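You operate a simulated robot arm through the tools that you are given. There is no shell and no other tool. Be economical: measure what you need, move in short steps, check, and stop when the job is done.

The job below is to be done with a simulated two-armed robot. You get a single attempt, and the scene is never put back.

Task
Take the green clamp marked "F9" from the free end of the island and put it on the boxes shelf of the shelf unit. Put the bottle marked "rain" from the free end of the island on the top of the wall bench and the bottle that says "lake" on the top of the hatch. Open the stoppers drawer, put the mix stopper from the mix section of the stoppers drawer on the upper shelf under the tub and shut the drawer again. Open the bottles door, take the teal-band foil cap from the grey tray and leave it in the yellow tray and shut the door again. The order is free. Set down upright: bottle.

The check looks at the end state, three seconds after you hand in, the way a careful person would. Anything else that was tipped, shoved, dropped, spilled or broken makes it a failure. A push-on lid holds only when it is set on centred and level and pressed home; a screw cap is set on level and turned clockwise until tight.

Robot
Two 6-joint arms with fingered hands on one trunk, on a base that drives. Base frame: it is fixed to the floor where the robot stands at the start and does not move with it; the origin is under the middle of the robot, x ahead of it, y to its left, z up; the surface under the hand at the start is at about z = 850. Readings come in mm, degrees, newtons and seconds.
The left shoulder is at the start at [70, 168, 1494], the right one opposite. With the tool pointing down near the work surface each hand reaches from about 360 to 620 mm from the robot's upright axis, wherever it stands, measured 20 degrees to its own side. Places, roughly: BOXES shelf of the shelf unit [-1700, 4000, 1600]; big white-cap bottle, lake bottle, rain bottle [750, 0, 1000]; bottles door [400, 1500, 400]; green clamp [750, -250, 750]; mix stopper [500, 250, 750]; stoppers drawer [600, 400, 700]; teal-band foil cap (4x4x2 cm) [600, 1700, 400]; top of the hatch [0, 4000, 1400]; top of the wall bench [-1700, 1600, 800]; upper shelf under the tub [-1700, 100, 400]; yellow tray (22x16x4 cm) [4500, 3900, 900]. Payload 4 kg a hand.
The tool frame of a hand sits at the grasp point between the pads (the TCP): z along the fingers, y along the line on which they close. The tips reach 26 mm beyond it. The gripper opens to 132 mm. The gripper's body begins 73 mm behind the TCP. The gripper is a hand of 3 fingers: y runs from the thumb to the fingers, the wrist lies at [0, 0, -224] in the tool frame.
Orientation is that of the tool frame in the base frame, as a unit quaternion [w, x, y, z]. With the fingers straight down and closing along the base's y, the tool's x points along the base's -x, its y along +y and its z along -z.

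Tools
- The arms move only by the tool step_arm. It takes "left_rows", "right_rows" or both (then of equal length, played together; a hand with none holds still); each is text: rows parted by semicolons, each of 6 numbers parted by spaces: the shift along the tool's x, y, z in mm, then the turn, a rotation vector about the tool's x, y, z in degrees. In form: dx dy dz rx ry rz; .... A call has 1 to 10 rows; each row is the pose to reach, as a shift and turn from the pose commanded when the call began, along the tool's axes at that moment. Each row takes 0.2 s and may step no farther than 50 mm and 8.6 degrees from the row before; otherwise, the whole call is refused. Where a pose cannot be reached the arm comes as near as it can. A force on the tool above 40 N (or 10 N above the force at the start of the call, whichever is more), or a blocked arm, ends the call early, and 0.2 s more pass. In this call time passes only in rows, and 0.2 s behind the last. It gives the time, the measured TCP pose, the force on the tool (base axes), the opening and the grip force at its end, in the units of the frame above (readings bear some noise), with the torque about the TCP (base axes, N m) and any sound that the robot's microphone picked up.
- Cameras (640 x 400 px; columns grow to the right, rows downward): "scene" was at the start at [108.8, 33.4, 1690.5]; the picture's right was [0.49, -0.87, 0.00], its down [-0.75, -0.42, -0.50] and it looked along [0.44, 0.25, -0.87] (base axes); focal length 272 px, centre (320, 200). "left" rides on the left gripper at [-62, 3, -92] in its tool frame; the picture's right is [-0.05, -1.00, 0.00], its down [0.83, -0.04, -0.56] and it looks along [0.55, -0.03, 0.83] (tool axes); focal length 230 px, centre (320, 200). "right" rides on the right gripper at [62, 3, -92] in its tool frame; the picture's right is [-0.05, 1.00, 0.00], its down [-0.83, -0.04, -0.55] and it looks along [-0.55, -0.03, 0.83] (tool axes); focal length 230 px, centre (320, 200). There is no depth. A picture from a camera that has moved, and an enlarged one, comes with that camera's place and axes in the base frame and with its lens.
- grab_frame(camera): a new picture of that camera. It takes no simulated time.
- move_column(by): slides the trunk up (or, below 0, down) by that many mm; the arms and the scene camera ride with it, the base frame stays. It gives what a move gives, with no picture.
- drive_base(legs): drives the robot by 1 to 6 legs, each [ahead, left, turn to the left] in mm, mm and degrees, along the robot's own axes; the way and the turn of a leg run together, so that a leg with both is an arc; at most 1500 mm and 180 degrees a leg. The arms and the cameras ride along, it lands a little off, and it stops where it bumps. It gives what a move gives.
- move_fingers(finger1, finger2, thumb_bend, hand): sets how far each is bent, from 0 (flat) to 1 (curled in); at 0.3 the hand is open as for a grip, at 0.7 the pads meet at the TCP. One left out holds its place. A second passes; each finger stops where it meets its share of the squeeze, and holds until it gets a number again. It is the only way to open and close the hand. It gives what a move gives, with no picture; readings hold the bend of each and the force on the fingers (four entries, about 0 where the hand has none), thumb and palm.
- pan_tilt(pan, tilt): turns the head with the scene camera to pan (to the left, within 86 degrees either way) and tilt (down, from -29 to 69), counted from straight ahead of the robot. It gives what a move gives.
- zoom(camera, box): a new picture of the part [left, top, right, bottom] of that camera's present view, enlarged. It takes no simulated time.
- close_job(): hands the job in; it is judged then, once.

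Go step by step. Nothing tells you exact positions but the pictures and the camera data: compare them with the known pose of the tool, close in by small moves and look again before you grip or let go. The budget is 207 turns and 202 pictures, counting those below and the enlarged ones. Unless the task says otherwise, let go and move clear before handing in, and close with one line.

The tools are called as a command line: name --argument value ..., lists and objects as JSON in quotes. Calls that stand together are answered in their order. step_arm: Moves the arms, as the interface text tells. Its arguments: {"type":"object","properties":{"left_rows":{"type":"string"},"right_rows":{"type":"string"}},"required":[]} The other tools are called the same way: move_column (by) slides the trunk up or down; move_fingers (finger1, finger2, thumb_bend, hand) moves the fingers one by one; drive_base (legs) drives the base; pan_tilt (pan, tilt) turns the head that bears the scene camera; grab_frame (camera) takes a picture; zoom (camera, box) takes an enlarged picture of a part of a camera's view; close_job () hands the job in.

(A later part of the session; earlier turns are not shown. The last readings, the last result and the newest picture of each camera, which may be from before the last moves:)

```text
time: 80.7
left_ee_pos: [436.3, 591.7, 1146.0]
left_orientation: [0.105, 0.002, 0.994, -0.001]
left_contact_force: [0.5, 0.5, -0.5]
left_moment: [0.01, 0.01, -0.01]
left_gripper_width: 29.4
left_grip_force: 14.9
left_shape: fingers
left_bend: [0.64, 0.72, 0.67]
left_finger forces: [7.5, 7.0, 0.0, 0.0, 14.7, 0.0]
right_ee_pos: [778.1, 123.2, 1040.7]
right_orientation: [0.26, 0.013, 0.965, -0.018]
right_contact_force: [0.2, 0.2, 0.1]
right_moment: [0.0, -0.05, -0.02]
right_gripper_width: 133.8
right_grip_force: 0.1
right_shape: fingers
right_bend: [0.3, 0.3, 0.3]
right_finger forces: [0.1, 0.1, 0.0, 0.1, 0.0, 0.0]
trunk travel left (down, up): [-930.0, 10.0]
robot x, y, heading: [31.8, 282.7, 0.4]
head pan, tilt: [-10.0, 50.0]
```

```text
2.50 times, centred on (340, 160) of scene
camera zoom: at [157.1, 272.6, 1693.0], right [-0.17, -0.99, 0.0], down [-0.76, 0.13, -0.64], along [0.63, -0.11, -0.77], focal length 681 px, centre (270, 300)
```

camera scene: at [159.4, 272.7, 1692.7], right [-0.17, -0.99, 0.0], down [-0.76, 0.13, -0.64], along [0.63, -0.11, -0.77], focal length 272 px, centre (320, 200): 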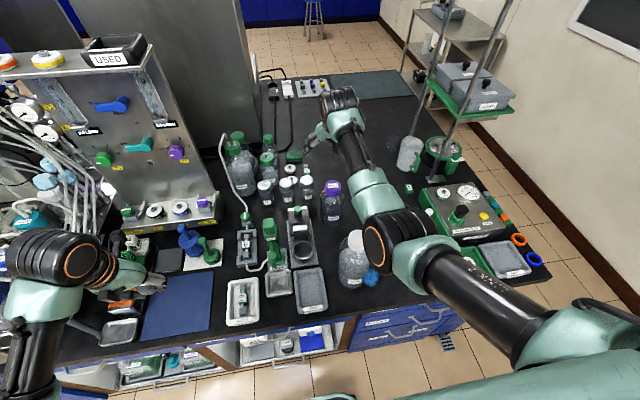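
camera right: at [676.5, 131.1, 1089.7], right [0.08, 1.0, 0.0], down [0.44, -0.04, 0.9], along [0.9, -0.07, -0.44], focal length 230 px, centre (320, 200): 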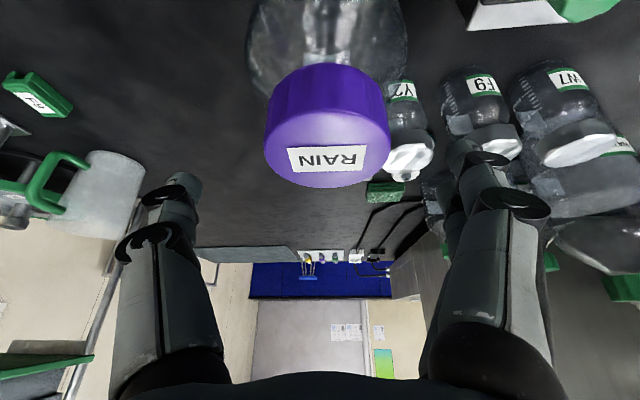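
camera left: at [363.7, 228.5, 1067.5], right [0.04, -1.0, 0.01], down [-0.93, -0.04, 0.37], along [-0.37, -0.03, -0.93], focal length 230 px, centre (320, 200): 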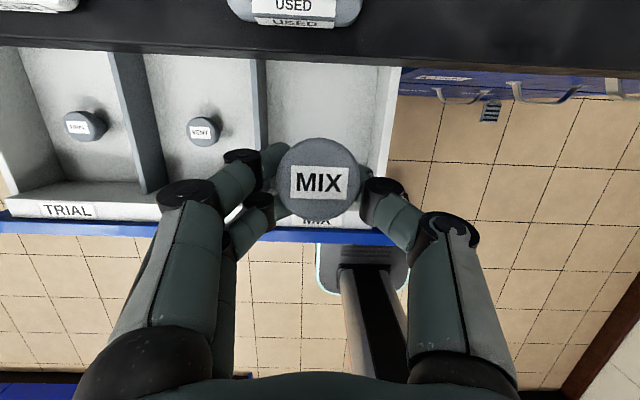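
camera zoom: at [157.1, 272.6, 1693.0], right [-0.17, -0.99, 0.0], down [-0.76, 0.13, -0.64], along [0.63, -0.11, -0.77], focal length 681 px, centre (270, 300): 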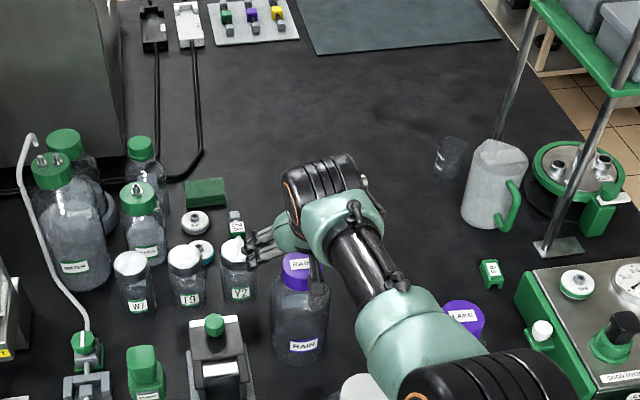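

The cap top is near z 1007, well between the open fingers. I go down 52 mm more and close on the cap.

step_arm --right_rows "13 2 22 0 0 0; 26 4 45 0 0 0"

grab_frame --camera "right"

move_fingers --hand "right" --finger1 0.7 --finger2 0.7 --thumb_bend 0.7

grab_frame --camera "right"

```text
time: 81.3
left_ee_pos: [437.2, 590.7, 1146.6]
left_orientation: [0.105, 0.003, 0.994, 0.0]
left_contact_force: [0.3, -0.9, 0.0]
left_moment: [0.01, 0.01, 0.01]
left_gripper_width: 29.7
left_grip_force: 14.8
left_shape: fingers
left_bend: [0.64, 0.72, 0.67]
left_finger forces: [7.4, 7.0, 0.0, 0.0, 14.5, 0.1]
right_ee_pos: [769.7, 124.3, 991.6]
right_orientation: [0.259, 0.014, 0.966, -0.018]
right_contact_force: [0.4, -0.3, 0.0]
right_moment: [-0.02, 0.0, -0.02]
right_gripper_width: 133.8
right_grip_force: 0.0
right_shape: fingers
right_bend: [0.3, 0.3, 0.3]
right_finger forces: [0.1, 0.0, 0.0, 0.1, 0.0, 0.0]
right hand out of reach, approached as far as the arm can: row 2
trunk travel left (down, up): [-930.0, 10.0]
robot x, y, heading: [33.1, 283.3, 0.5]
head pan, tilt: [-10.0, 50.0]
```

```text
152 pictures are left
camera right: at [669.1, 132.7, 1040.4], right [0.08, 1.0, 0.0], down [0.44, -0.04, 0.9], along [0.89, -0.07, -0.44], focal length 230 px, centre (320, 200)
```

right: 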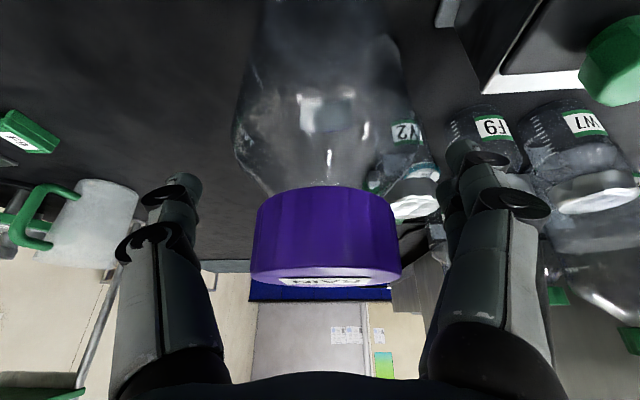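

```text
time: 82.3
left_ee_pos: [435.9, 590.0, 1145.6]
left_orientation: [0.105, 0.003, 0.994, 0.0]
left_contact_force: [0.9, 0.0, -0.3]
left_moment: [0.0, 0.0, -0.02]
left_gripper_width: 29.3
left_grip_force: 14.7
left_shape: fingers
left_bend: [0.64, 0.72, 0.67]
left_finger forces: [7.5, 7.0, 0.0, 0.0, 14.6, 0.1]
right_ee_pos: [769.7, 125.8, 991.5]
right_orientation: [0.259, 0.014, 0.965, -0.017]
right_contact_force: [-0.2, -0.2, 2.4]
right_moment: [-0.06, -0.08, 0.08]
right_gripper_width: 75.3
right_grip_force: 16.8
right_shape: fingers
right_bend: [0.47, 0.54, 0.55]
right_finger forces: [9.5, 8.0, 0.0, 0.0, 15.9, 0.0]
trunk travel left (down, up): [-930.0, 10.0]
robot x, y, heading: [32.6, 284.4, 0.6]
head pan, tilt: [-10.0, 50.0]
```

```text
151 pictures are left
camera right: at [668.8, 133.1, 1041.1], right [0.08, 1.0, 0.0], down [0.44, -0.03, 0.9], along [0.9, -0.07, -0.44], focal length 230 px, centre (320, 200)
```

right: 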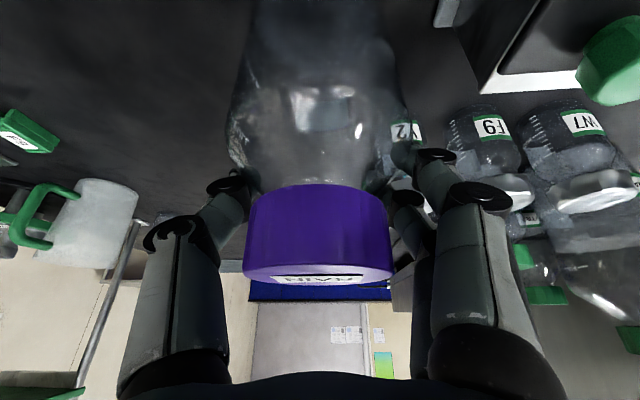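

The cap is gripped. I lift slowly and check that the bottle hangs upright.

step_arm --right_rows "-5 0 -9 0 0 0; -13 0 -23 0 0 0; -25 0 -44 0 0 0"

grab_frame --camera "right"

zoom --camera "scene" --box '[260, 80, 420, 240]'

```text
time: 83.1
left_ee_pos: [436.9, 590.6, 1146.8]
left_orientation: [0.106, 0.003, 0.994, -0.001]
left_contact_force: [0.2, 0.1, -0.4]
left_moment: [-0.01, -0.01, -0.01]
left_gripper_width: 29.5
left_grip_force: 14.3
left_shape: fingers
left_bend: [0.64, 0.72, 0.67]
left_finger forces: [7.4, 7.0, 0.1, 0.0, 14.7, 0.0]
right_ee_pos: [769.8, 127.3, 1040.6]
right_orientation: [0.26, 0.014, 0.965, -0.018]
right_contact_force: [-0.2, 0.1, -0.3]
right_moment: [-0.02, 0.0, 0.03]
right_gripper_width: 31.6
right_grip_force: 0.1
right_shape: fingers
right_bend: [0.58, 0.65, 0.64]
right_finger forces: [0.1, 0.0, 0.0, 0.0, 0.1, 0.0]
trunk travel left (down, up): [-930.0, 10.0]
robot x, y, heading: [30.3, 282.8, 0.0]
head pan, tilt: [-10.0, 50.0]
```

```text
150 pictures are left
camera right: at [668.7, 135.5, 1089.6], right [0.08, 1.0, 0.0], down [0.44, -0.03, 0.9], along [0.89, -0.07, -0.44], focal length 230 px, centre (320, 200)
```

right: 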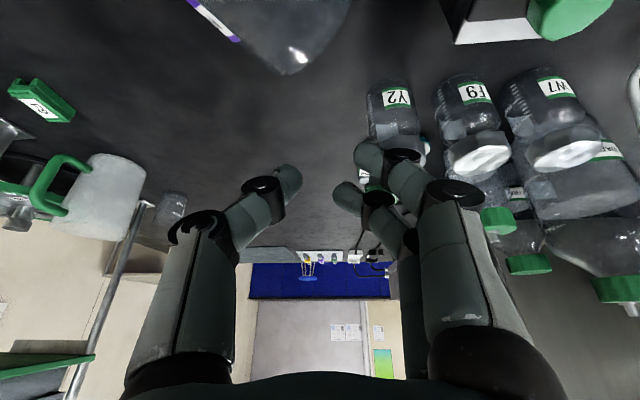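

```text
2.50 times, centred on (340, 160) of scene
camera zoom: at [156.3, 273.2, 1693.1], right [-0.17, -0.99, 0.0], down [-0.76, 0.13, -0.64], along [0.63, -0.11, -0.77], focal length 681 px, centre (270, 300)
```

zoom: 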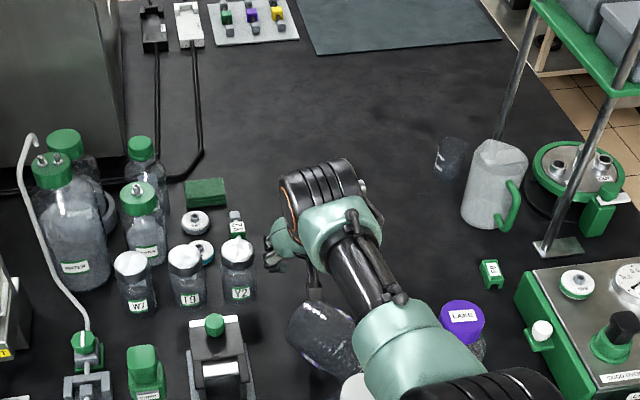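

The cap slipped out and the bottle seems to have tipped toward the robot. I look carefully before moving anything.

grab_frame --camera "right"

grab_frame --camera "left"

zoom --camera "scene" --box '[300, 160, 420, 300]'

```text
148 pictures are left
camera right: at [668.7, 135.5, 1089.6], right [0.08, 1.0, 0.0], down [0.44, -0.03, 0.9], along [0.89, -0.07, -0.44], focal length 230 px, centre (320, 200)
```

right: 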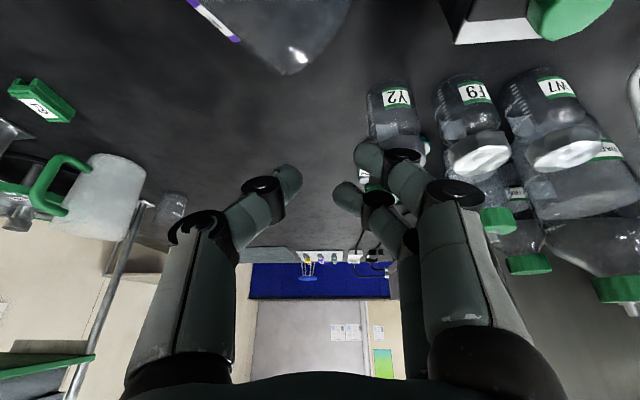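

```text
147 pictures are left
camera left: at [476.5, 593.5, 1250.0], right [0.05, -1.0, 0.01], down [-0.93, -0.04, 0.37], along [-0.37, -0.03, -0.93], focal length 230 px, centre (320, 200)
```

left: 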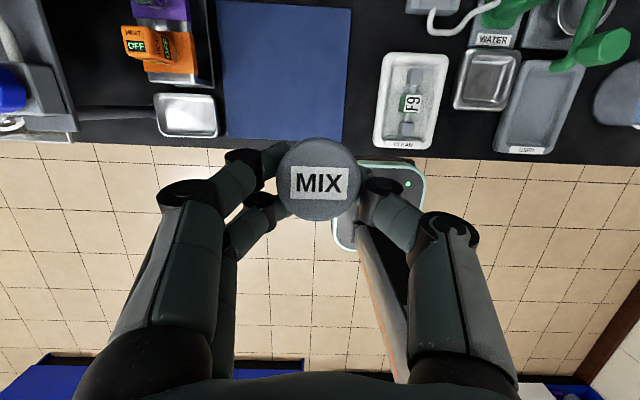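

```text
2.86 times, centred on (360, 230) of scene
camera zoom: at [156.3, 273.2, 1693.1], right [-0.17, -0.99, 0.0], down [-0.76, 0.13, -0.64], along [0.63, -0.11, -0.77], focal length 778 px, centre (206, 114)
```

zoom: 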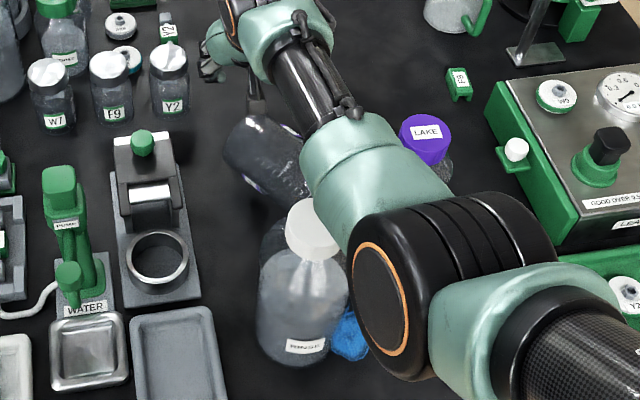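

The rain bottle has tipped toward the white "rinse" bottle, which still stands. I raise the right hand clear and bring it back to see the situation.

step_arm --right_rows "-25 0 -43 0 0 0; -50 0 -83 0 0 0; -70 0 -120 0 0 0; -75 0 -130 0 0 0"

drive_base --legs '[[-150, 0, 0], [0, -250, 0]]'

pan_tilt --pan 8 --tilt 50

grab_frame --camera "scene"

```text
time: 84.1
left_ee_pos: [436.7, 589.8, 1146.5]
left_orientation: [0.105, 0.002, 0.994, 0.0]
left_contact_force: [-0.1, -0.2, -0.9]
left_moment: [0.01, 0.02, -0.01]
left_gripper_width: 29.8
left_grip_force: 14.2
left_shape: fingers
left_bend: [0.64, 0.72, 0.67]
left_finger forces: [7.6, 7.0, 0.1, 0.1, 14.6, 0.0]
right_ee_pos: [768.0, 127.1, 1192.1]
right_orientation: [0.259, 0.015, 0.966, -0.018]
right_contact_force: [-0.4, 1.2, -0.5]
right_moment: [0.01, 0.01, -0.04]
right_gripper_width: 31.5
right_grip_force: 0.1
right_shape: fingers
right_bend: [0.58, 0.65, 0.64]
right_finger forces: [0.0, 0.1, 0.0, 0.0, 0.0, 0.0]
trunk travel left (down, up): [-930.0, 10.0]
robot x, y, heading: [30.3, 281.9, 0.5]
head pan, tilt: [-10.0, 50.0]
```

```text
time: 86.9
left_ee_pos: [290.6, 343.3, 1145.2]
left_orientation: [0.106, 0.003, 0.994, -0.001]
left_contact_force: [-0.3, 0.5, -0.4]
left_moment: [-0.06, 0.0, -0.02]
left_gripper_width: 29.5
left_grip_force: 14.6
left_shape: fingers
left_bend: [0.64, 0.72, 0.67]
left_finger forces: [7.5, 7.1, 0.1, 0.1, 14.6, 0.1]
right_ee_pos: [621.7, -121.4, 1192.9]
right_orientation: [0.259, 0.014, 0.966, -0.019]
right_contact_force: [0.0, 0.8, -0.3]
right_moment: [-0.01, 0.03, -0.03]
right_gripper_width: 31.5
right_grip_force: 0.1
right_shape: fingers
right_bend: [0.58, 0.65, 0.64]
right_finger forces: [0.0, 0.0, 0.0, 0.1, 0.0, 0.0]
trunk travel left (down, up): [-930.0, 10.0]
robot x, y, heading: [-112.5, 33.5, 0.2]
head pan, tilt: [-10.0, 50.0]
```

```text
time: 87.7
left_ee_pos: [289.5, 338.2, 1146.3]
left_orientation: [0.105, 0.003, 0.994, 0.0]
left_contact_force: [-0.6, -0.2, -0.6]
left_moment: [0.03, 0.0, -0.02]
left_gripper_width: 29.5
left_grip_force: 14.5
left_shape: fingers
left_bend: [0.64, 0.72, 0.67]
left_finger forces: [7.5, 7.1, 0.1, 0.0, 14.6, 0.0]
right_ee_pos: [621.4, -123.5, 1193.1]
right_orientation: [0.26, 0.014, 0.965, -0.017]
right_contact_force: [0.0, 0.2, -0.5]
right_moment: [0.03, 0.0, -0.02]
right_gripper_width: 31.7
right_grip_force: 0.1
right_shape: fingers
right_bend: [0.58, 0.65, 0.64]
right_finger forces: [0.0, 0.0, 0.0, 0.0, 0.1, 0.0]
trunk travel left (down, up): [-930.0, 10.0]
robot x, y, heading: [-118.1, 35.4, 0.5]
head pan, tilt: [8.0, 50.0]
```

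```text
145 pictures are left
camera scene: at [10.5, 45.8, 1693.0], right [0.15, -0.99, 0.0], down [-0.76, -0.11, -0.64], along [0.64, 0.09, -0.77], focal length 272 px, centre (320, 200)
```

scene: 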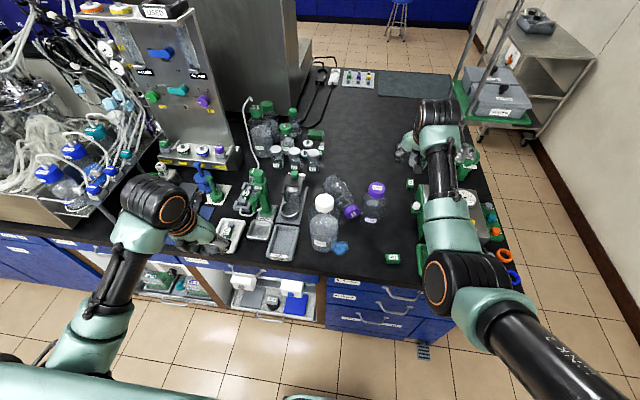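

zoom --camera "scene" --box '[280, 150, 410, 270]'

grab_frame --camera "right"

```text
3.33 times, centred on (345, 210) of scene
camera zoom: at [10.5, 45.8, 1693.0], right [0.15, -0.99, 0.0], down [-0.76, -0.11, -0.64], along [0.64, 0.09, -0.77], focal length 908 px, centre (237, 167)
```

zoom: 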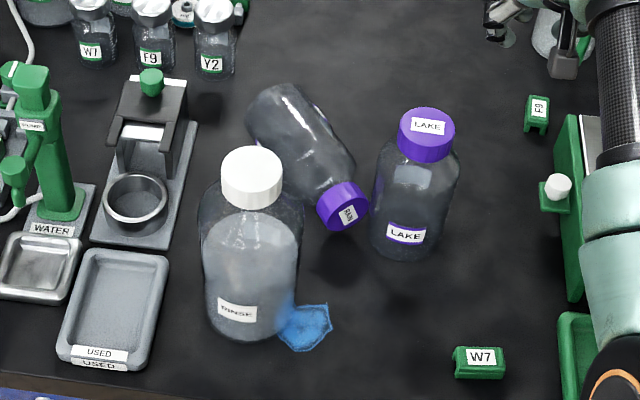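

```text
143 pictures are left
camera right: at [520.8, -115.7, 1240.9], right [0.08, 1.0, 0.0], down [0.44, -0.04, 0.9], along [0.89, -0.07, -0.44], focal length 230 px, centre (320, 200)
```

right: 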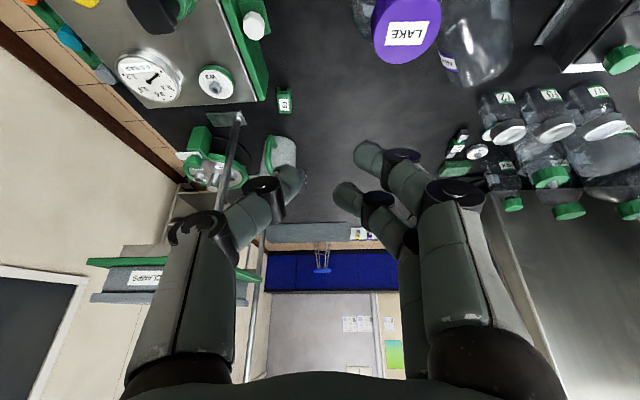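

The rain bottle lies capped and unspilled between the rinse and lake bottles, from its base at about [781, 119] to the cap at [641, 13]. To re-erect it in the hand, I first test turning the right wrist so that the hand straddles it with the proper roll.

step_arm --right_rows "0 0 0 0.7 1.15 8.05; 0 0 0 1.4 2.3 16.1; 0 0 0 2.1 3.45 24.15; 0 0 0 2.8 4.6 32.2; 0 0 0 3.5 5.75 40.25; 0 0 0 4.2 6.9 48.3; 0 0 0 4.9 8.05 56.35; 0 0 0 5.6 9.2 64.4; 0 0 0 6.3 10.35 72.45; 0 0 0 7 11.5 80.5"

step_arm --right_rows "0 0 0 0.7 1.15 8.05; 0 0 0 1.4 2.3 16.1; 0 0 0 2.1 3.45 24.15; 0 0 0 2.8 4.6 32.2; 0 0 0 3.5 5.75 40.25; 0 0 0 4.2 6.9 48.3; 0 0 0 4.9 8.05 56.35; 0 0 0 5.55 9.1 63.8"

```text
time: 89.9
left_ee_pos: [289.9, 340.7, 1147.1]
left_orientation: [0.106, 0.004, 0.994, 0.0]
left_contact_force: [0.6, 0.3, 0.2]
left_moment: [0.01, 0.0, 0.01]
left_gripper_width: 29.6
left_grip_force: 14.3
left_shape: fingers
left_bend: [0.64, 0.72, 0.67]
left_finger forces: [7.4, 7.0, 0.1, 0.0, 14.6, 0.0]
right_ee_pos: [621.4, -122.3, 1192.4]
right_orientation: [0.118, 0.65, 0.744, 0.1]
right_contact_force: [-0.7, 0.0, 0.0]
right_moment: [-0.02, -0.01, -0.04]
right_gripper_width: 31.5
right_grip_force: 0.0
right_shape: fingers
right_bend: [0.58, 0.65, 0.64]
right_finger forces: [0.0, 0.0, 0.1, 0.0, 0.0, 0.0]
trunk travel left (down, up): [-930.0, 10.0]
robot x, y, heading: [-114.7, 37.5, 0.4]
head pan, tilt: [8.0, 50.0]
```

```text
time: 91.7
left_ee_pos: [289.5, 340.2, 1145.2]
left_orientation: [0.105, 0.004, 0.994, 0.0]
left_contact_force: [-0.2, 0.3, -0.1]
left_moment: [0.0, -0.01, 0.02]
left_gripper_width: 30.0
left_grip_force: 14.6
left_shape: fingers
left_bend: [0.64, 0.72, 0.67]
left_finger forces: [7.5, 7.0, 0.0, 0.0, 14.6, 0.1]
right_ee_pos: [622.8, -123.0, 1192.4]
right_orientation: [-0.041, 0.94, 0.298, 0.163]
right_contact_force: [0.4, -0.3, 0.2]
right_moment: [0.0, -0.04, -0.01]
right_gripper_width: 31.6
right_grip_force: 0.0
right_shape: fingers
right_bend: [0.58, 0.65, 0.64]
right_finger forces: [0.1, 0.1, 0.0, 0.0, 0.1, 0.1]
trunk travel left (down, up): [-930.0, 10.0]
robot x, y, heading: [-113.8, 34.0, 0.5]
head pan, tilt: [8.0, 50.0]
```

The wrist allows it. I open the hand, drive over the fallen bottle and look down at it.

move_fingers --hand "right" --finger1 0.3 --finger2 0.3 --thumb_bend 0.3

drive_base --legs '[[0, 155, 0], [165, 0, 0]]'

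grab_frame --camera "right"

grab_frame --camera "scene"

```text
time: 92.7
left_ee_pos: [289.9, 341.0, 1146.4]
left_orientation: [0.106, 0.003, 0.994, 0.0]
left_contact_force: [-1.0, -0.6, -0.3]
left_moment: [0.01, 0.01, 0.0]
left_gripper_width: 29.7
left_grip_force: 14.6
left_shape: fingers
left_bend: [0.64, 0.72, 0.67]
left_finger forces: [7.4, 7.0, 0.0, 0.0, 14.6, 0.1]
right_ee_pos: [622.1, -121.5, 1191.6]
right_orientation: [-0.04, 0.939, 0.3, 0.163]
right_contact_force: [-0.2, 0.4, 0.2]
right_moment: [-0.01, 0.01, 0.0]
right_gripper_width: 133.9
right_grip_force: 0.0
right_shape: fingers
right_bend: [0.3, 0.3, 0.3]
right_finger forces: [0.0, 0.0, 0.0, 0.1, 0.1, 0.1]
trunk travel left (down, up): [-930.0, 10.0]
robot x, y, heading: [-114.5, 35.9, 0.4]
head pan, tilt: [8.0, 50.0]
```

```text
time: 95.1
left_ee_pos: [439.2, 496.1, 1146.7]
left_orientation: [0.106, 0.001, 0.994, 0.0]
left_contact_force: [0.6, -0.1, -0.9]
left_moment: [0.01, -0.01, -0.01]
left_gripper_width: 29.2
left_grip_force: 14.5
left_shape: fingers
left_bend: [0.64, 0.72, 0.67]
left_finger forces: [7.4, 7.0, 0.0, 0.1, 14.5, 0.0]
right_ee_pos: [773.8, 35.0, 1193.6]
right_orientation: [-0.04, 0.938, 0.302, 0.164]
right_contact_force: [-0.6, -1.1, 0.2]
right_moment: [-0.02, -0.02, 0.0]
right_gripper_width: 134.2
right_grip_force: 0.1
right_shape: fingers
right_bend: [0.3, 0.3, 0.3]
right_finger forces: [0.0, 0.0, 0.1, 0.0, 0.0, 0.0]
trunk travel left (down, up): [-930.0, 10.0]
robot x, y, heading: [37.4, 189.0, 0.8]
head pan, tilt: [8.0, 50.0]
```

```text
142 pictures are left
camera right: at [794.4, 50.8, 1301.5], right [0.54, -0.84, 0.01], down [-0.82, -0.52, 0.25], along [-0.2, -0.14, -0.97], focal length 230 px, centre (320, 200)
```

right: 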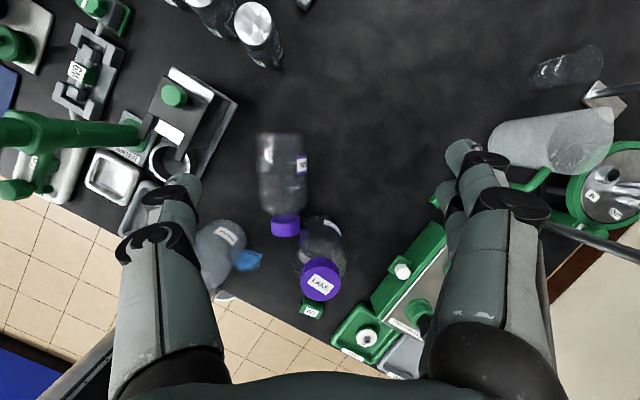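

```text
141 pictures are left
camera scene: at [160.5, 202.0, 1693.4], right [0.15, -0.99, 0.0], down [-0.76, -0.12, -0.64], along [0.64, 0.1, -0.76], focal length 272 px, centre (320, 200)
```

scene: 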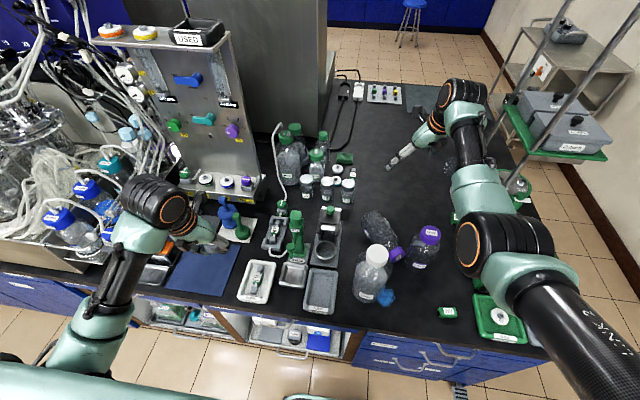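

From above I see the bottle nearly aligned with my hand: mid-body about [717, 76], diameter about 82 mm. I lower the trunk a little and come down over it.

move_column --by -80

step_arm --right_rows "-16 -17 28 0 0 1; -32 -34 56 0 0 2; -48 -52 84 0 0 3; -64 -69 112 0 0 4"

grab_frame --camera "right"

grab_frame --camera "scene"

```text
time: 96.3
left_ee_pos: [442.1, 495.3, 1065.3]
left_orientation: [0.106, 0.001, 0.994, 0.0]
left_contact_force: [-0.6, -0.6, 0.2]
left_moment: [0.02, 0.01, 0.0]
left_gripper_width: 29.3
left_grip_force: 14.3
left_shape: fingers
left_bend: [0.64, 0.72, 0.67]
left_finger forces: [7.5, 7.0, 0.0, 0.0, 14.6, 0.1]
right_ee_pos: [775.2, 35.2, 1111.1]
right_orientation: [-0.04, 0.939, 0.302, 0.162]
right_contact_force: [-0.9, -0.5, 0.0]
right_moment: [0.02, -0.02, 0.0]
right_gripper_width: 133.8
right_grip_force: 0.1
right_shape: fingers
right_bend: [0.3, 0.3, 0.3]
right_finger forces: [0.0, 0.0, 0.1, 0.0, 0.1, 0.0]
trunk travel left (down, up): [-850.0, 90.0]
robot x, y, heading: [41.1, 186.7, 0.5]
head pan, tilt: [8.0, 50.0]
```

```text
time: 97.3
left_ee_pos: [443.4, 495.6, 1064.7]
left_orientation: [0.105, 0.0, 0.994, 0.0]
left_contact_force: [0.3, -0.7, -0.6]
left_moment: [-0.01, -0.01, -0.02]
left_gripper_width: 29.6
left_grip_force: 14.7
left_shape: fingers
left_bend: [0.64, 0.72, 0.67]
left_finger forces: [7.5, 7.0, 0.0, 0.0, 14.6, 0.0]
right_ee_pos: [720.9, 75.1, 986.5]
right_orientation: [-0.045, 0.949, 0.268, 0.163]
right_contact_force: [0.1, -0.8, -0.2]
right_moment: [0.0, -0.02, -0.03]
right_gripper_width: 134.1
right_grip_force: 0.1
right_shape: fingers
right_bend: [0.3, 0.3, 0.3]
right_finger forces: [0.0, 0.1, 0.0, 0.1, 0.1, 0.0]
trunk travel left (down, up): [-850.0, 90.0]
robot x, y, heading: [36.1, 187.0, 0.7]
head pan, tilt: [8.0, 50.0]
```

```text
140 pictures are left
camera right: at [745.0, 87.4, 1093.9], right [0.48, -0.88, -0.02], down [-0.85, -0.47, 0.25], along [-0.23, -0.11, -0.97], focal length 230 px, centre (320, 200)
```

right: 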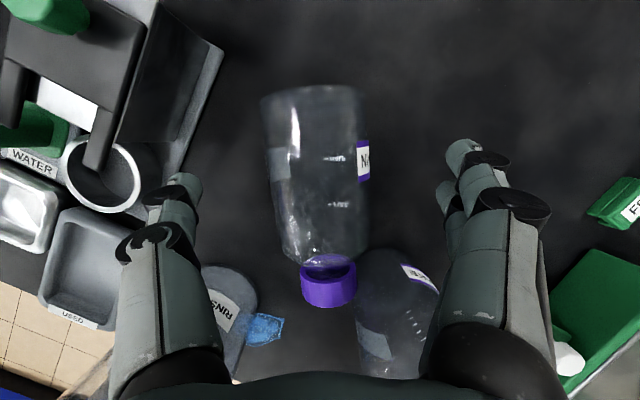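

```text
139 pictures are left
camera scene: at [165.0, 201.5, 1613.0], right [0.15, -0.99, 0.0], down [-0.76, -0.12, -0.64], along [0.64, 0.1, -0.77], focal length 272 px, centre (320, 200)
```

scene: 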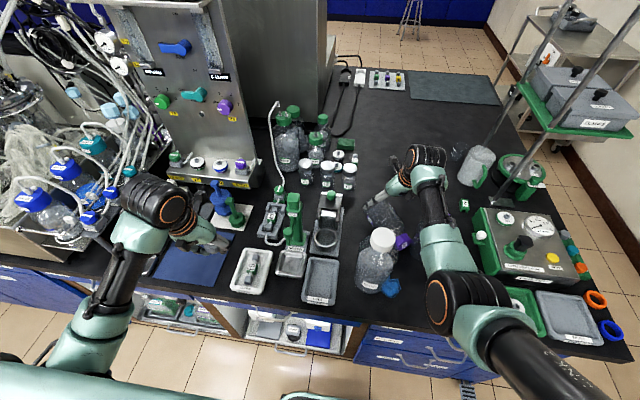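

The hand straddles the bottle well, aligned to within a couple of degrees. I go down about 100 mm, then close.

step_arm --right_rows "-11 -2 31 0 0 0; -22 -4 62 0 0 0; -29 -4 82 0 0 0; -32 -4 92 0 0 0"

grab_frame --camera "right"

```text
time: 98.3
left_ee_pos: [443.3, 495.7, 1066.4]
left_orientation: [0.105, 0.001, 0.994, 0.0]
left_contact_force: [0.4, 0.1, 0.4]
left_moment: [0.01, 0.03, 0.03]
left_gripper_width: 29.5
left_grip_force: 14.2
left_shape: fingers
left_bend: [0.64, 0.72, 0.67]
left_finger forces: [7.5, 7.0, 0.1, 0.1, 14.6, 0.0]
right_ee_pos: [717.3, 80.7, 886.5]
right_orientation: [-0.045, 0.949, 0.268, 0.162]
right_contact_force: [0.4, -0.4, 0.5]
right_moment: [-0.01, -0.02, -0.01]
right_gripper_width: 134.1
right_grip_force: 0.0
right_shape: fingers
right_bend: [0.3, 0.3, 0.3]
right_finger forces: [0.0, 0.0, 0.0, 0.0, 0.1, 0.0]
trunk travel left (down, up): [-850.0, 90.0]
robot x, y, heading: [36.6, 184.5, 0.6]
head pan, tilt: [8.0, 50.0]
```

```text
138 pictures are left
camera right: at [741.1, 91.7, 994.3], right [0.48, -0.88, -0.02], down [-0.85, -0.47, 0.25], along [-0.23, -0.11, -0.97], focal length 230 px, centre (320, 200)
```

right: 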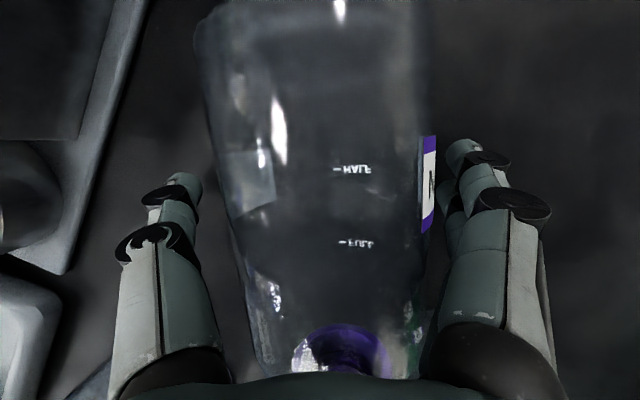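

Centred. I close the hand on the bottle body.

move_fingers --hand "right" --finger1 0.9 --finger2 0.9 --thumb_bend 0.9

grab_frame --camera "right"

```text
time: 99.3
left_ee_pos: [443.3, 496.7, 1065.4]
left_orientation: [0.104, 0.001, 0.995, 0.0]
left_contact_force: [0.4, 0.5, -0.7]
left_moment: [-0.01, 0.02, 0.01]
left_gripper_width: 29.5
left_grip_force: 14.7
left_shape: fingers
left_bend: [0.64, 0.72, 0.67]
left_finger forces: [7.4, 7.0, 0.1, 0.1, 14.6, 0.0]
right_ee_pos: [717.3, 80.3, 887.5]
right_orientation: [-0.045, 0.948, 0.269, 0.161]
right_contact_force: [-0.5, 0.3, -2.4]
right_moment: [0.09, -0.06, -0.12]
right_gripper_width: 65.8
right_grip_force: 30.0
right_shape: fingers
right_bend: [0.56, 0.71, 0.68]
right_finger forces: [12.4, 19.0, 0.1, 0.0, 29.1, 0.0]
trunk travel left (down, up): [-850.0, 90.0]
robot x, y, heading: [37.3, 187.7, 0.6]
head pan, tilt: [8.0, 50.0]
```

```text
137 pictures are left
camera right: at [741.1, 92.0, 993.8], right [0.48, -0.88, -0.02], down [-0.85, -0.47, 0.25], along [-0.23, -0.11, -0.97], focal length 230 px, centre (320, 200)
```

right: 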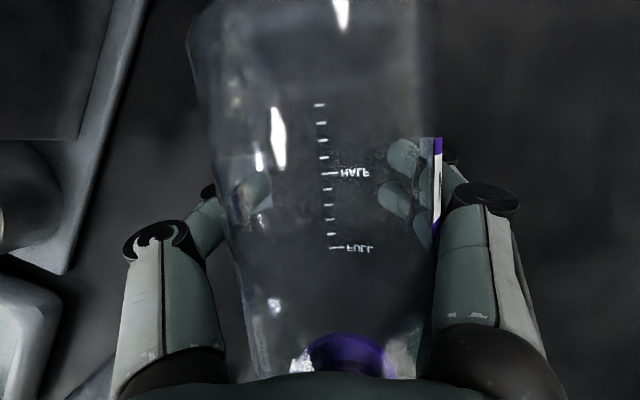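

A 30 N grip now wraps below the bottle's widest line. I lift slowly and check.

step_arm --right_rows "7 0 -19 0 0 0; 17 0 -47 0 0 0; 33 0 -94 0 0 0; 50 0 -140 0 0 0; 66 0 -187 0 0 0; 82 0 -232 0 0 0"

grab_frame --camera "right"

grab_frame --camera "scene"

```text
time: 100.7
left_ee_pos: [444.1, 496.7, 1065.8]
left_orientation: [0.105, 0.001, 0.994, 0.0]
left_contact_force: [-0.5, 0.7, 0.0]
left_moment: [0.03, -0.01, 0.02]
left_gripper_width: 29.4
left_grip_force: 15.1
left_shape: fingers
left_bend: [0.64, 0.72, 0.67]
left_finger forces: [7.5, 7.0, 0.0, 0.0, 14.5, 0.0]
right_ee_pos: [715.2, 77.9, 1135.7]
right_orientation: [-0.045, 0.949, 0.269, 0.16]
right_contact_force: [0.2, -0.2, -3.3]
right_moment: [0.06, -0.07, -0.04]
right_gripper_width: 65.8
right_grip_force: 30.9
right_shape: fingers
right_bend: [0.56, 0.71, 0.68]
right_finger forces: [12.9, 19.1, 0.1, 0.0, 28.9, 0.0]
trunk travel left (down, up): [-850.0, 90.0]
robot x, y, heading: [37.6, 187.7, 0.6]
head pan, tilt: [8.0, 50.0]
```

```text
136 pictures are left
camera right: at [738.3, 90.5, 1243.0], right [0.48, -0.88, -0.02], down [-0.85, -0.47, 0.25], along [-0.23, -0.11, -0.97], focal length 230 px, centre (320, 200)
```

right: 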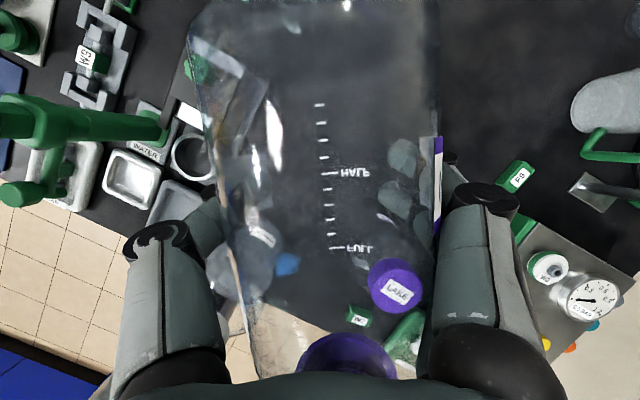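

```text
135 pictures are left
camera scene: at [165.2, 201.3, 1612.9], right [0.15, -0.99, 0.0], down [-0.76, -0.12, -0.64], along [0.64, 0.1, -0.77], focal length 272 px, centre (320, 200)
```

scene: 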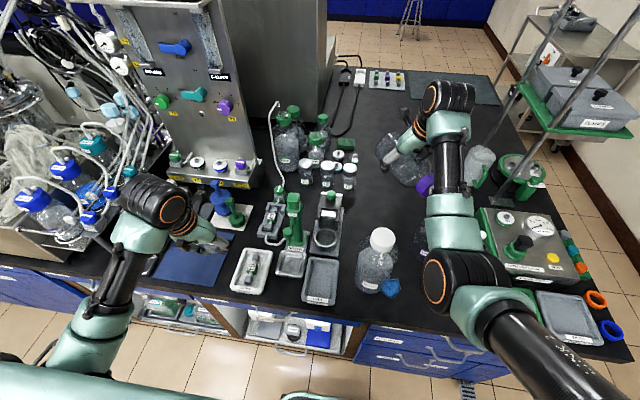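

The bottle is held securely. I raise the trunk, back away from the island, and rotate the hand so the bottle stands upright with the hand pointing forward.

move_column --by 60

drive_base --legs '[[-760, 0, 0]]'

step_arm --right_rows "1.5 3.1 11.2 -3.53 -1.66 -7.39; 3 6.2 22.4 -7.06 -3.32 -14.78; 4.5 9.3 33.6 -10.59 -4.98 -22.17; 6 12.4 44.8 -14.12 -6.64 -29.56; 7.5 15.5 56 -17.65 -8.3 -36.95; 9 18.6 67.2 -21.18 -9.96 -44.34; 10.5 21.7 78.4 -24.71 -11.62 -51.73; 12 24.8 89.6 -28.24 -13.28 -59.12; 13.5 27.9 100.8 -31.77 -14.94 -66.51; 15 31 112 -35.3 -16.6 -73.9"

step_arm --right_rows "0 0 0 -3.53 -1.66 -7.39; 0 0 0 -7.06 -3.32 -14.78; 0 0 0 -10.59 -4.98 -22.17; 0 0 0 -14.12 -6.64 -29.56; 0 0 0 -17.65 -8.3 -36.95; 0 0 0 -21.18 -9.96 -44.34; 0 0 0 -24.71 -11.62 -51.73; 0 0 0 -28.24 -13.28 -59.12; 0 0 0 -31.77 -14.94 -66.51"

pan_tilt --pan -10 --tilt 40

grab_frame --camera "scene"

```text
time: 101.7
left_ee_pos: [444.3, 496.1, 1125.5]
left_orientation: [0.105, 0.001, 0.994, -0.001]
left_contact_force: [1.0, 0.0, -0.5]
left_moment: [-0.01, 0.0, 0.01]
left_gripper_width: 29.3
left_grip_force: 14.4
left_shape: fingers
left_bend: [0.64, 0.72, 0.67]
left_finger forces: [7.5, 7.0, 0.0, 0.0, 14.6, 0.0]
right_ee_pos: [714.7, 78.9, 1195.9]
right_orientation: [-0.046, 0.949, 0.269, 0.16]
right_contact_force: [0.0, -1.2, -3.3]
right_moment: [0.04, -0.03, 0.04]
right_gripper_width: 65.8
right_grip_force: 30.6
right_shape: fingers
right_bend: [0.56, 0.71, 0.68]
right_finger forces: [12.8, 19.1, 0.1, 0.0, 28.7, 0.0]
trunk travel left (down, up): [-910.0, 30.0]
robot x, y, heading: [36.5, 187.7, 1.1]
head pan, tilt: [8.0, 50.0]
```

```text
time: 105.7
left_ee_pos: [-299.3, 486.9, 1125.8]
left_orientation: [0.104, -0.004, 0.995, 0.001]
left_contact_force: [0.2, -0.2, -0.3]
left_moment: [0.01, 0.01, 0.02]
left_gripper_width: 29.4
left_grip_force: 14.1
left_shape: fingers
left_bend: [0.64, 0.72, 0.67]
left_finger forces: [7.5, 6.9, 0.0, 0.0, 14.6, 0.0]
right_ee_pos: [-23.8, 71.5, 1194.9]
right_orientation: [-0.046, 0.948, 0.273, 0.16]
right_contact_force: [0.0, 0.6, -3.1]
right_moment: [0.07, -0.03, -0.01]
right_gripper_width: 65.4
right_grip_force: 29.9
right_shape: fingers
right_bend: [0.56, 0.71, 0.68]
right_finger forces: [12.9, 19.1, 0.1, 0.0, 28.7, 0.0]
trunk travel left (down, up): [-910.0, 30.0]
robot x, y, heading: [-701.2, 173.0, 0.9]
head pan, tilt: [8.0, 50.0]
```

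```text
time: 107.9
left_ee_pos: [-300.5, 488.2, 1126.1]
left_orientation: [0.104, -0.004, 0.995, 0.0]
left_contact_force: [-0.3, -0.3, 0.3]
left_moment: [0.03, 0.02, 0.03]
left_gripper_width: 29.2
left_grip_force: 14.3
left_shape: fingers
left_bend: [0.64, 0.72, 0.67]
left_finger forces: [7.5, 7.0, 0.0, 0.1, 14.5, 0.1]
right_ee_pos: [44.7, 56.1, 1107.6]
right_orientation: [0.377, 0.58, 0.716, 0.095]
right_contact_force: [0.3, -0.3, -3.0]
right_moment: [0.04, -0.03, -0.02]
right_gripper_width: 65.5
right_grip_force: 29.1
right_shape: fingers
right_bend: [0.56, 0.71, 0.68]
right_finger forces: [11.8, 17.5, 0.0, 0.1, 28.2, 0.0]
trunk travel left (down, up): [-910.0, 30.0]
robot x, y, heading: [-703.7, 177.4, 1.2]
head pan, tilt: [8.0, 50.0]
```

```text
time: 110.1
left_ee_pos: [-300.5, 486.9, 1125.2]
left_orientation: [0.104, -0.003, 0.995, 0.0]
left_contact_force: [-0.2, -0.9, 0.7]
left_moment: [-0.01, -0.03, -0.01]
left_gripper_width: 29.4
left_grip_force: 14.2
left_shape: fingers
left_bend: [0.64, 0.72, 0.67]
left_finger forces: [7.6, 7.1, 0.0, 0.1, 14.4, 0.0]
right_ee_pos: [52.5, 47.6, 1120.0]
right_orientation: [0.595, -0.017, 0.803, -0.025]
right_contact_force: [-0.2, 1.2, -3.0]
right_moment: [-0.03, -0.03, 0.01]
right_gripper_width: 65.0
right_grip_force: 28.5
right_shape: fingers
right_bend: [0.56, 0.71, 0.68]
right_finger forces: [12.3, 17.8, 0.0, 0.0, 26.9, 0.0]
trunk travel left (down, up): [-910.0, 30.0]
robot x, y, heading: [-702.4, 175.0, 1.1]
head pan, tilt: [8.0, 50.0]
stopped in row 9 (right hand): the arm was blocked; the commanded pose is now the measured one
```

```text
time: 110.9
left_ee_pos: [-300.2, 487.1, 1124.7]
left_orientation: [0.105, -0.003, 0.994, 0.001]
left_contact_force: [-0.6, 0.1, -0.8]
left_moment: [0.05, -0.01, 0.0]
left_gripper_width: 29.4
left_grip_force: 14.0
left_shape: fingers
left_bend: [0.64, 0.72, 0.67]
left_finger forces: [7.5, 7.0, 0.0, 0.1, 14.5, 0.0]
right_ee_pos: [52.9, 47.8, 1120.7]
right_orientation: [0.597, -0.018, 0.802, -0.023]
right_contact_force: [-0.6, 0.7, -3.3]
right_moment: [-0.02, -0.04, -0.01]
right_gripper_width: 65.1
right_grip_force: 28.3
right_shape: fingers
right_bend: [0.56, 0.71, 0.68]
right_finger forces: [12.3, 17.8, 0.0, 0.0, 26.9, 0.0]
trunk travel left (down, up): [-910.0, 30.0]
robot x, y, heading: [-704.6, 178.0, 1.3]
head pan, tilt: [-10.0, 40.0]
```

```text
134 pictures are left
camera scene: at [-567.7, 164.7, 1687.0], right [-0.15, -0.99, 0.0], down [-0.64, 0.1, -0.77], along [0.76, -0.12, -0.64], focal length 272 px, centre (320, 200)
```

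scene: 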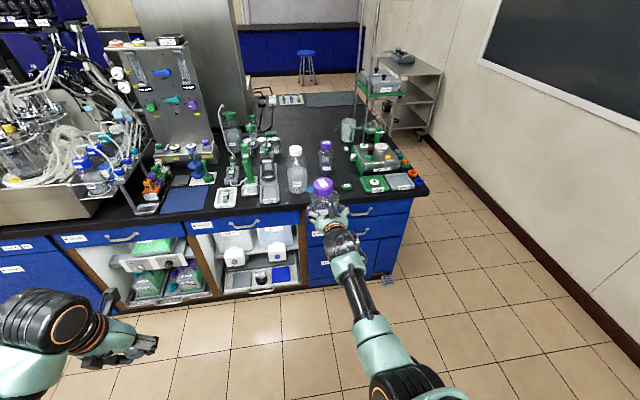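

The rain bottle now stands upright in the right hand and all else on the island is still in place. I turn left to look toward the wall bench and tub.

drive_base --legs '[[200, 0, 0], [0, 0, 135]]'

pan_tilt --pan 45 --tilt 30

grab_frame --camera "scene"

pan_tilt --pan -5 --tilt 30

grab_frame --camera "scene"

```text
time: 117.9
left_ee_pos: [-1000.3, 291.0, 1127.5]
left_orientation: [-0.045, 0.902, -0.42, -0.094]
left_contact_force: [1.0, 0.3, 0.0]
left_moment: [-0.01, -0.01, 0.0]
left_gripper_width: 28.9
left_grip_force: 13.9
left_shape: fingers
left_bend: [0.64, 0.72, 0.67]
left_finger forces: [7.4, 6.7, 0.0, 0.0, 14.2, 0.1]
right_ee_pos: [-887.0, 843.4, 1119.2]
right_orientation: [-0.275, 0.734, -0.325, -0.529]
right_contact_force: [-0.1, 0.4, -3.2]
right_moment: [0.03, -0.02, -0.03]
right_gripper_width: 65.2
right_grip_force: 26.7
right_shape: fingers
right_bend: [0.56, 0.72, 0.69]
right_finger forces: [11.9, 16.2, 0.0, 0.0, 25.5, 0.0]
trunk travel left (down, up): [-910.0, 30.0]
robot x, y, heading: [-504.8, 176.4, 130.8]
head pan, tilt: [-10.0, 40.0]
```

```text
time: 119.2
left_ee_pos: [-999.9, 290.3, 1125.3]
left_orientation: [-0.044, 0.902, -0.42, -0.095]
left_contact_force: [0.1, 0.0, 0.5]
left_moment: [-0.01, 0.03, 0.01]
left_gripper_width: 28.9
left_grip_force: 13.8
left_shape: fingers
left_bend: [0.64, 0.72, 0.67]
left_finger forces: [7.5, 6.6, 0.0, 0.1, 14.3, 0.0]
right_ee_pos: [-885.9, 843.8, 1120.4]
right_orientation: [-0.275, 0.735, -0.325, -0.529]
right_contact_force: [0.1, -0.4, -3.6]
right_moment: [0.02, 0.01, 0.0]
right_gripper_width: 65.0
right_grip_force: 27.4
right_shape: fingers
right_bend: [0.56, 0.72, 0.69]
right_finger forces: [11.9, 16.2, 0.0, 0.1, 25.5, 0.1]
trunk travel left (down, up): [-910.0, 30.0]
robot x, y, heading: [-502.5, 179.2, 130.7]
head pan, tilt: [45.0, 30.0]
```

```text
133 pictures are left
camera scene: at [-626.3, 225.6, 1702.4], right [0.07, 1.0, 0.0], down [0.5, -0.04, -0.87], along [-0.86, 0.06, -0.5], focal length 272 px, centre (320, 200)
```

scene: 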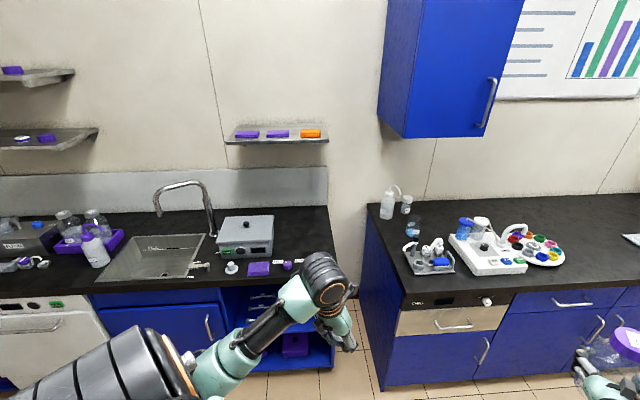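

```text
time: 120.3
left_ee_pos: [-999.7, 291.9, 1125.7]
left_orientation: [-0.043, 0.902, -0.42, -0.095]
left_contact_force: [1.2, -0.9, -0.2]
left_moment: [0.01, 0.0, -0.03]
left_gripper_width: 28.9
left_grip_force: 14.4
left_shape: fingers
left_bend: [0.64, 0.72, 0.67]
left_finger forces: [7.4, 6.8, 0.0, 0.1, 14.2, 0.0]
right_ee_pos: [-886.4, 844.1, 1119.7]
right_orientation: [-0.275, 0.734, -0.325, -0.529]
right_contact_force: [0.1, -0.3, -2.6]
right_moment: [0.04, 0.03, 0.01]
right_gripper_width: 64.7
right_grip_force: 26.9
right_shape: fingers
right_bend: [0.56, 0.72, 0.69]
right_finger forces: [11.9, 16.1, 0.0, 0.0, 25.5, 0.0]
trunk travel left (down, up): [-910.0, 30.0]
robot x, y, heading: [-505.8, 181.8, 131.0]
head pan, tilt: [-5.0, 30.0]
```

```text
132 pictures are left
camera scene: at [-589.2, 292.3, 1702.4], right [0.81, 0.59, 0.0], down [0.29, -0.41, -0.87], along [-0.51, 0.7, -0.5], focal length 272 px, centre (320, 200)
```

scene: 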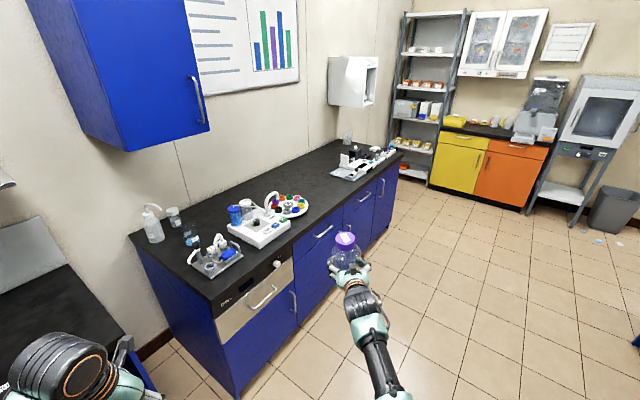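

The sink bench is on the left with an open shelf bay beneath it, and the wall bench has a free patch of top around [-1480, 1650]. I drive along and face the bench to put the rain bottle there first.

drive_base --legs '[[1014, -881, 0], [0, 0, 49]]'

pan_tilt --pan -10 --tilt 45

grab_frame --camera "scene"

```text
time: 129.1
left_ee_pos: [-867.7, 1209.8, 1125.4]
left_orientation: [-0.002, 0.994, -0.016, -0.104]
left_contact_force: [-0.3, -0.1, -0.6]
left_moment: [0.01, 0.0, 0.0]
left_gripper_width: 28.8
left_grip_force: 14.3
left_shape: fingers
left_bend: [0.64, 0.72, 0.67]
left_finger forces: [7.3, 6.7, 0.0, 0.0, 14.1, 0.0]
right_ee_pos: [-1201.3, 1662.9, 1119.6]
right_orientation: [-0.036, 0.803, 0.002, -0.595]
right_contact_force: [0.2, 0.3, -3.2]
right_moment: [0.03, 0.04, -0.01]
right_gripper_width: 65.0
right_grip_force: 26.1
right_shape: fingers
right_bend: [0.56, 0.72, 0.69]
right_finger forces: [11.7, 15.7, 0.1, 0.0, 24.9, 0.1]
trunk travel left (down, up): [-910.0, 30.0]
robot x, y, heading: [-450.7, 1505.1, 179.1]
head pan, tilt: [-5.0, 30.0]
```

```text
time: 129.9
left_ee_pos: [-867.1, 1209.1, 1125.4]
left_orientation: [-0.002, 0.994, -0.017, -0.105]
left_contact_force: [-0.3, -0.4, -0.2]
left_moment: [0.0, -0.02, -0.01]
left_gripper_width: 28.6
left_grip_force: 14.1
left_shape: fingers
left_bend: [0.64, 0.72, 0.67]
left_finger forces: [7.3, 6.7, 0.1, 0.1, 14.1, 0.1]
right_ee_pos: [-1201.0, 1664.1, 1118.4]
right_orientation: [-0.037, 0.803, 0.001, -0.595]
right_contact_force: [0.7, 0.4, -3.3]
right_moment: [0.0, 0.03, 0.05]
right_gripper_width: 64.8
right_grip_force: 25.8
right_shape: fingers
right_bend: [0.56, 0.72, 0.69]
right_finger forces: [11.8, 15.7, 0.0, 0.1, 24.9, 0.0]
trunk travel left (down, up): [-910.0, 30.0]
robot x, y, heading: [-451.6, 1503.1, 179.2]
head pan, tilt: [-10.0, 45.0]
```

```text
131 pictures are left
camera scene: at [-581.8, 1521.0, 1679.9], right [0.19, 0.98, 0.0], down [0.69, -0.14, -0.71], along [-0.69, 0.14, -0.71], focal length 272 px, centre (320, 200)
```

scene: 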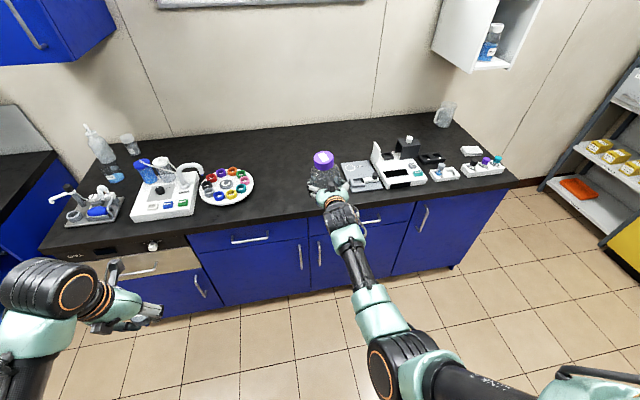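

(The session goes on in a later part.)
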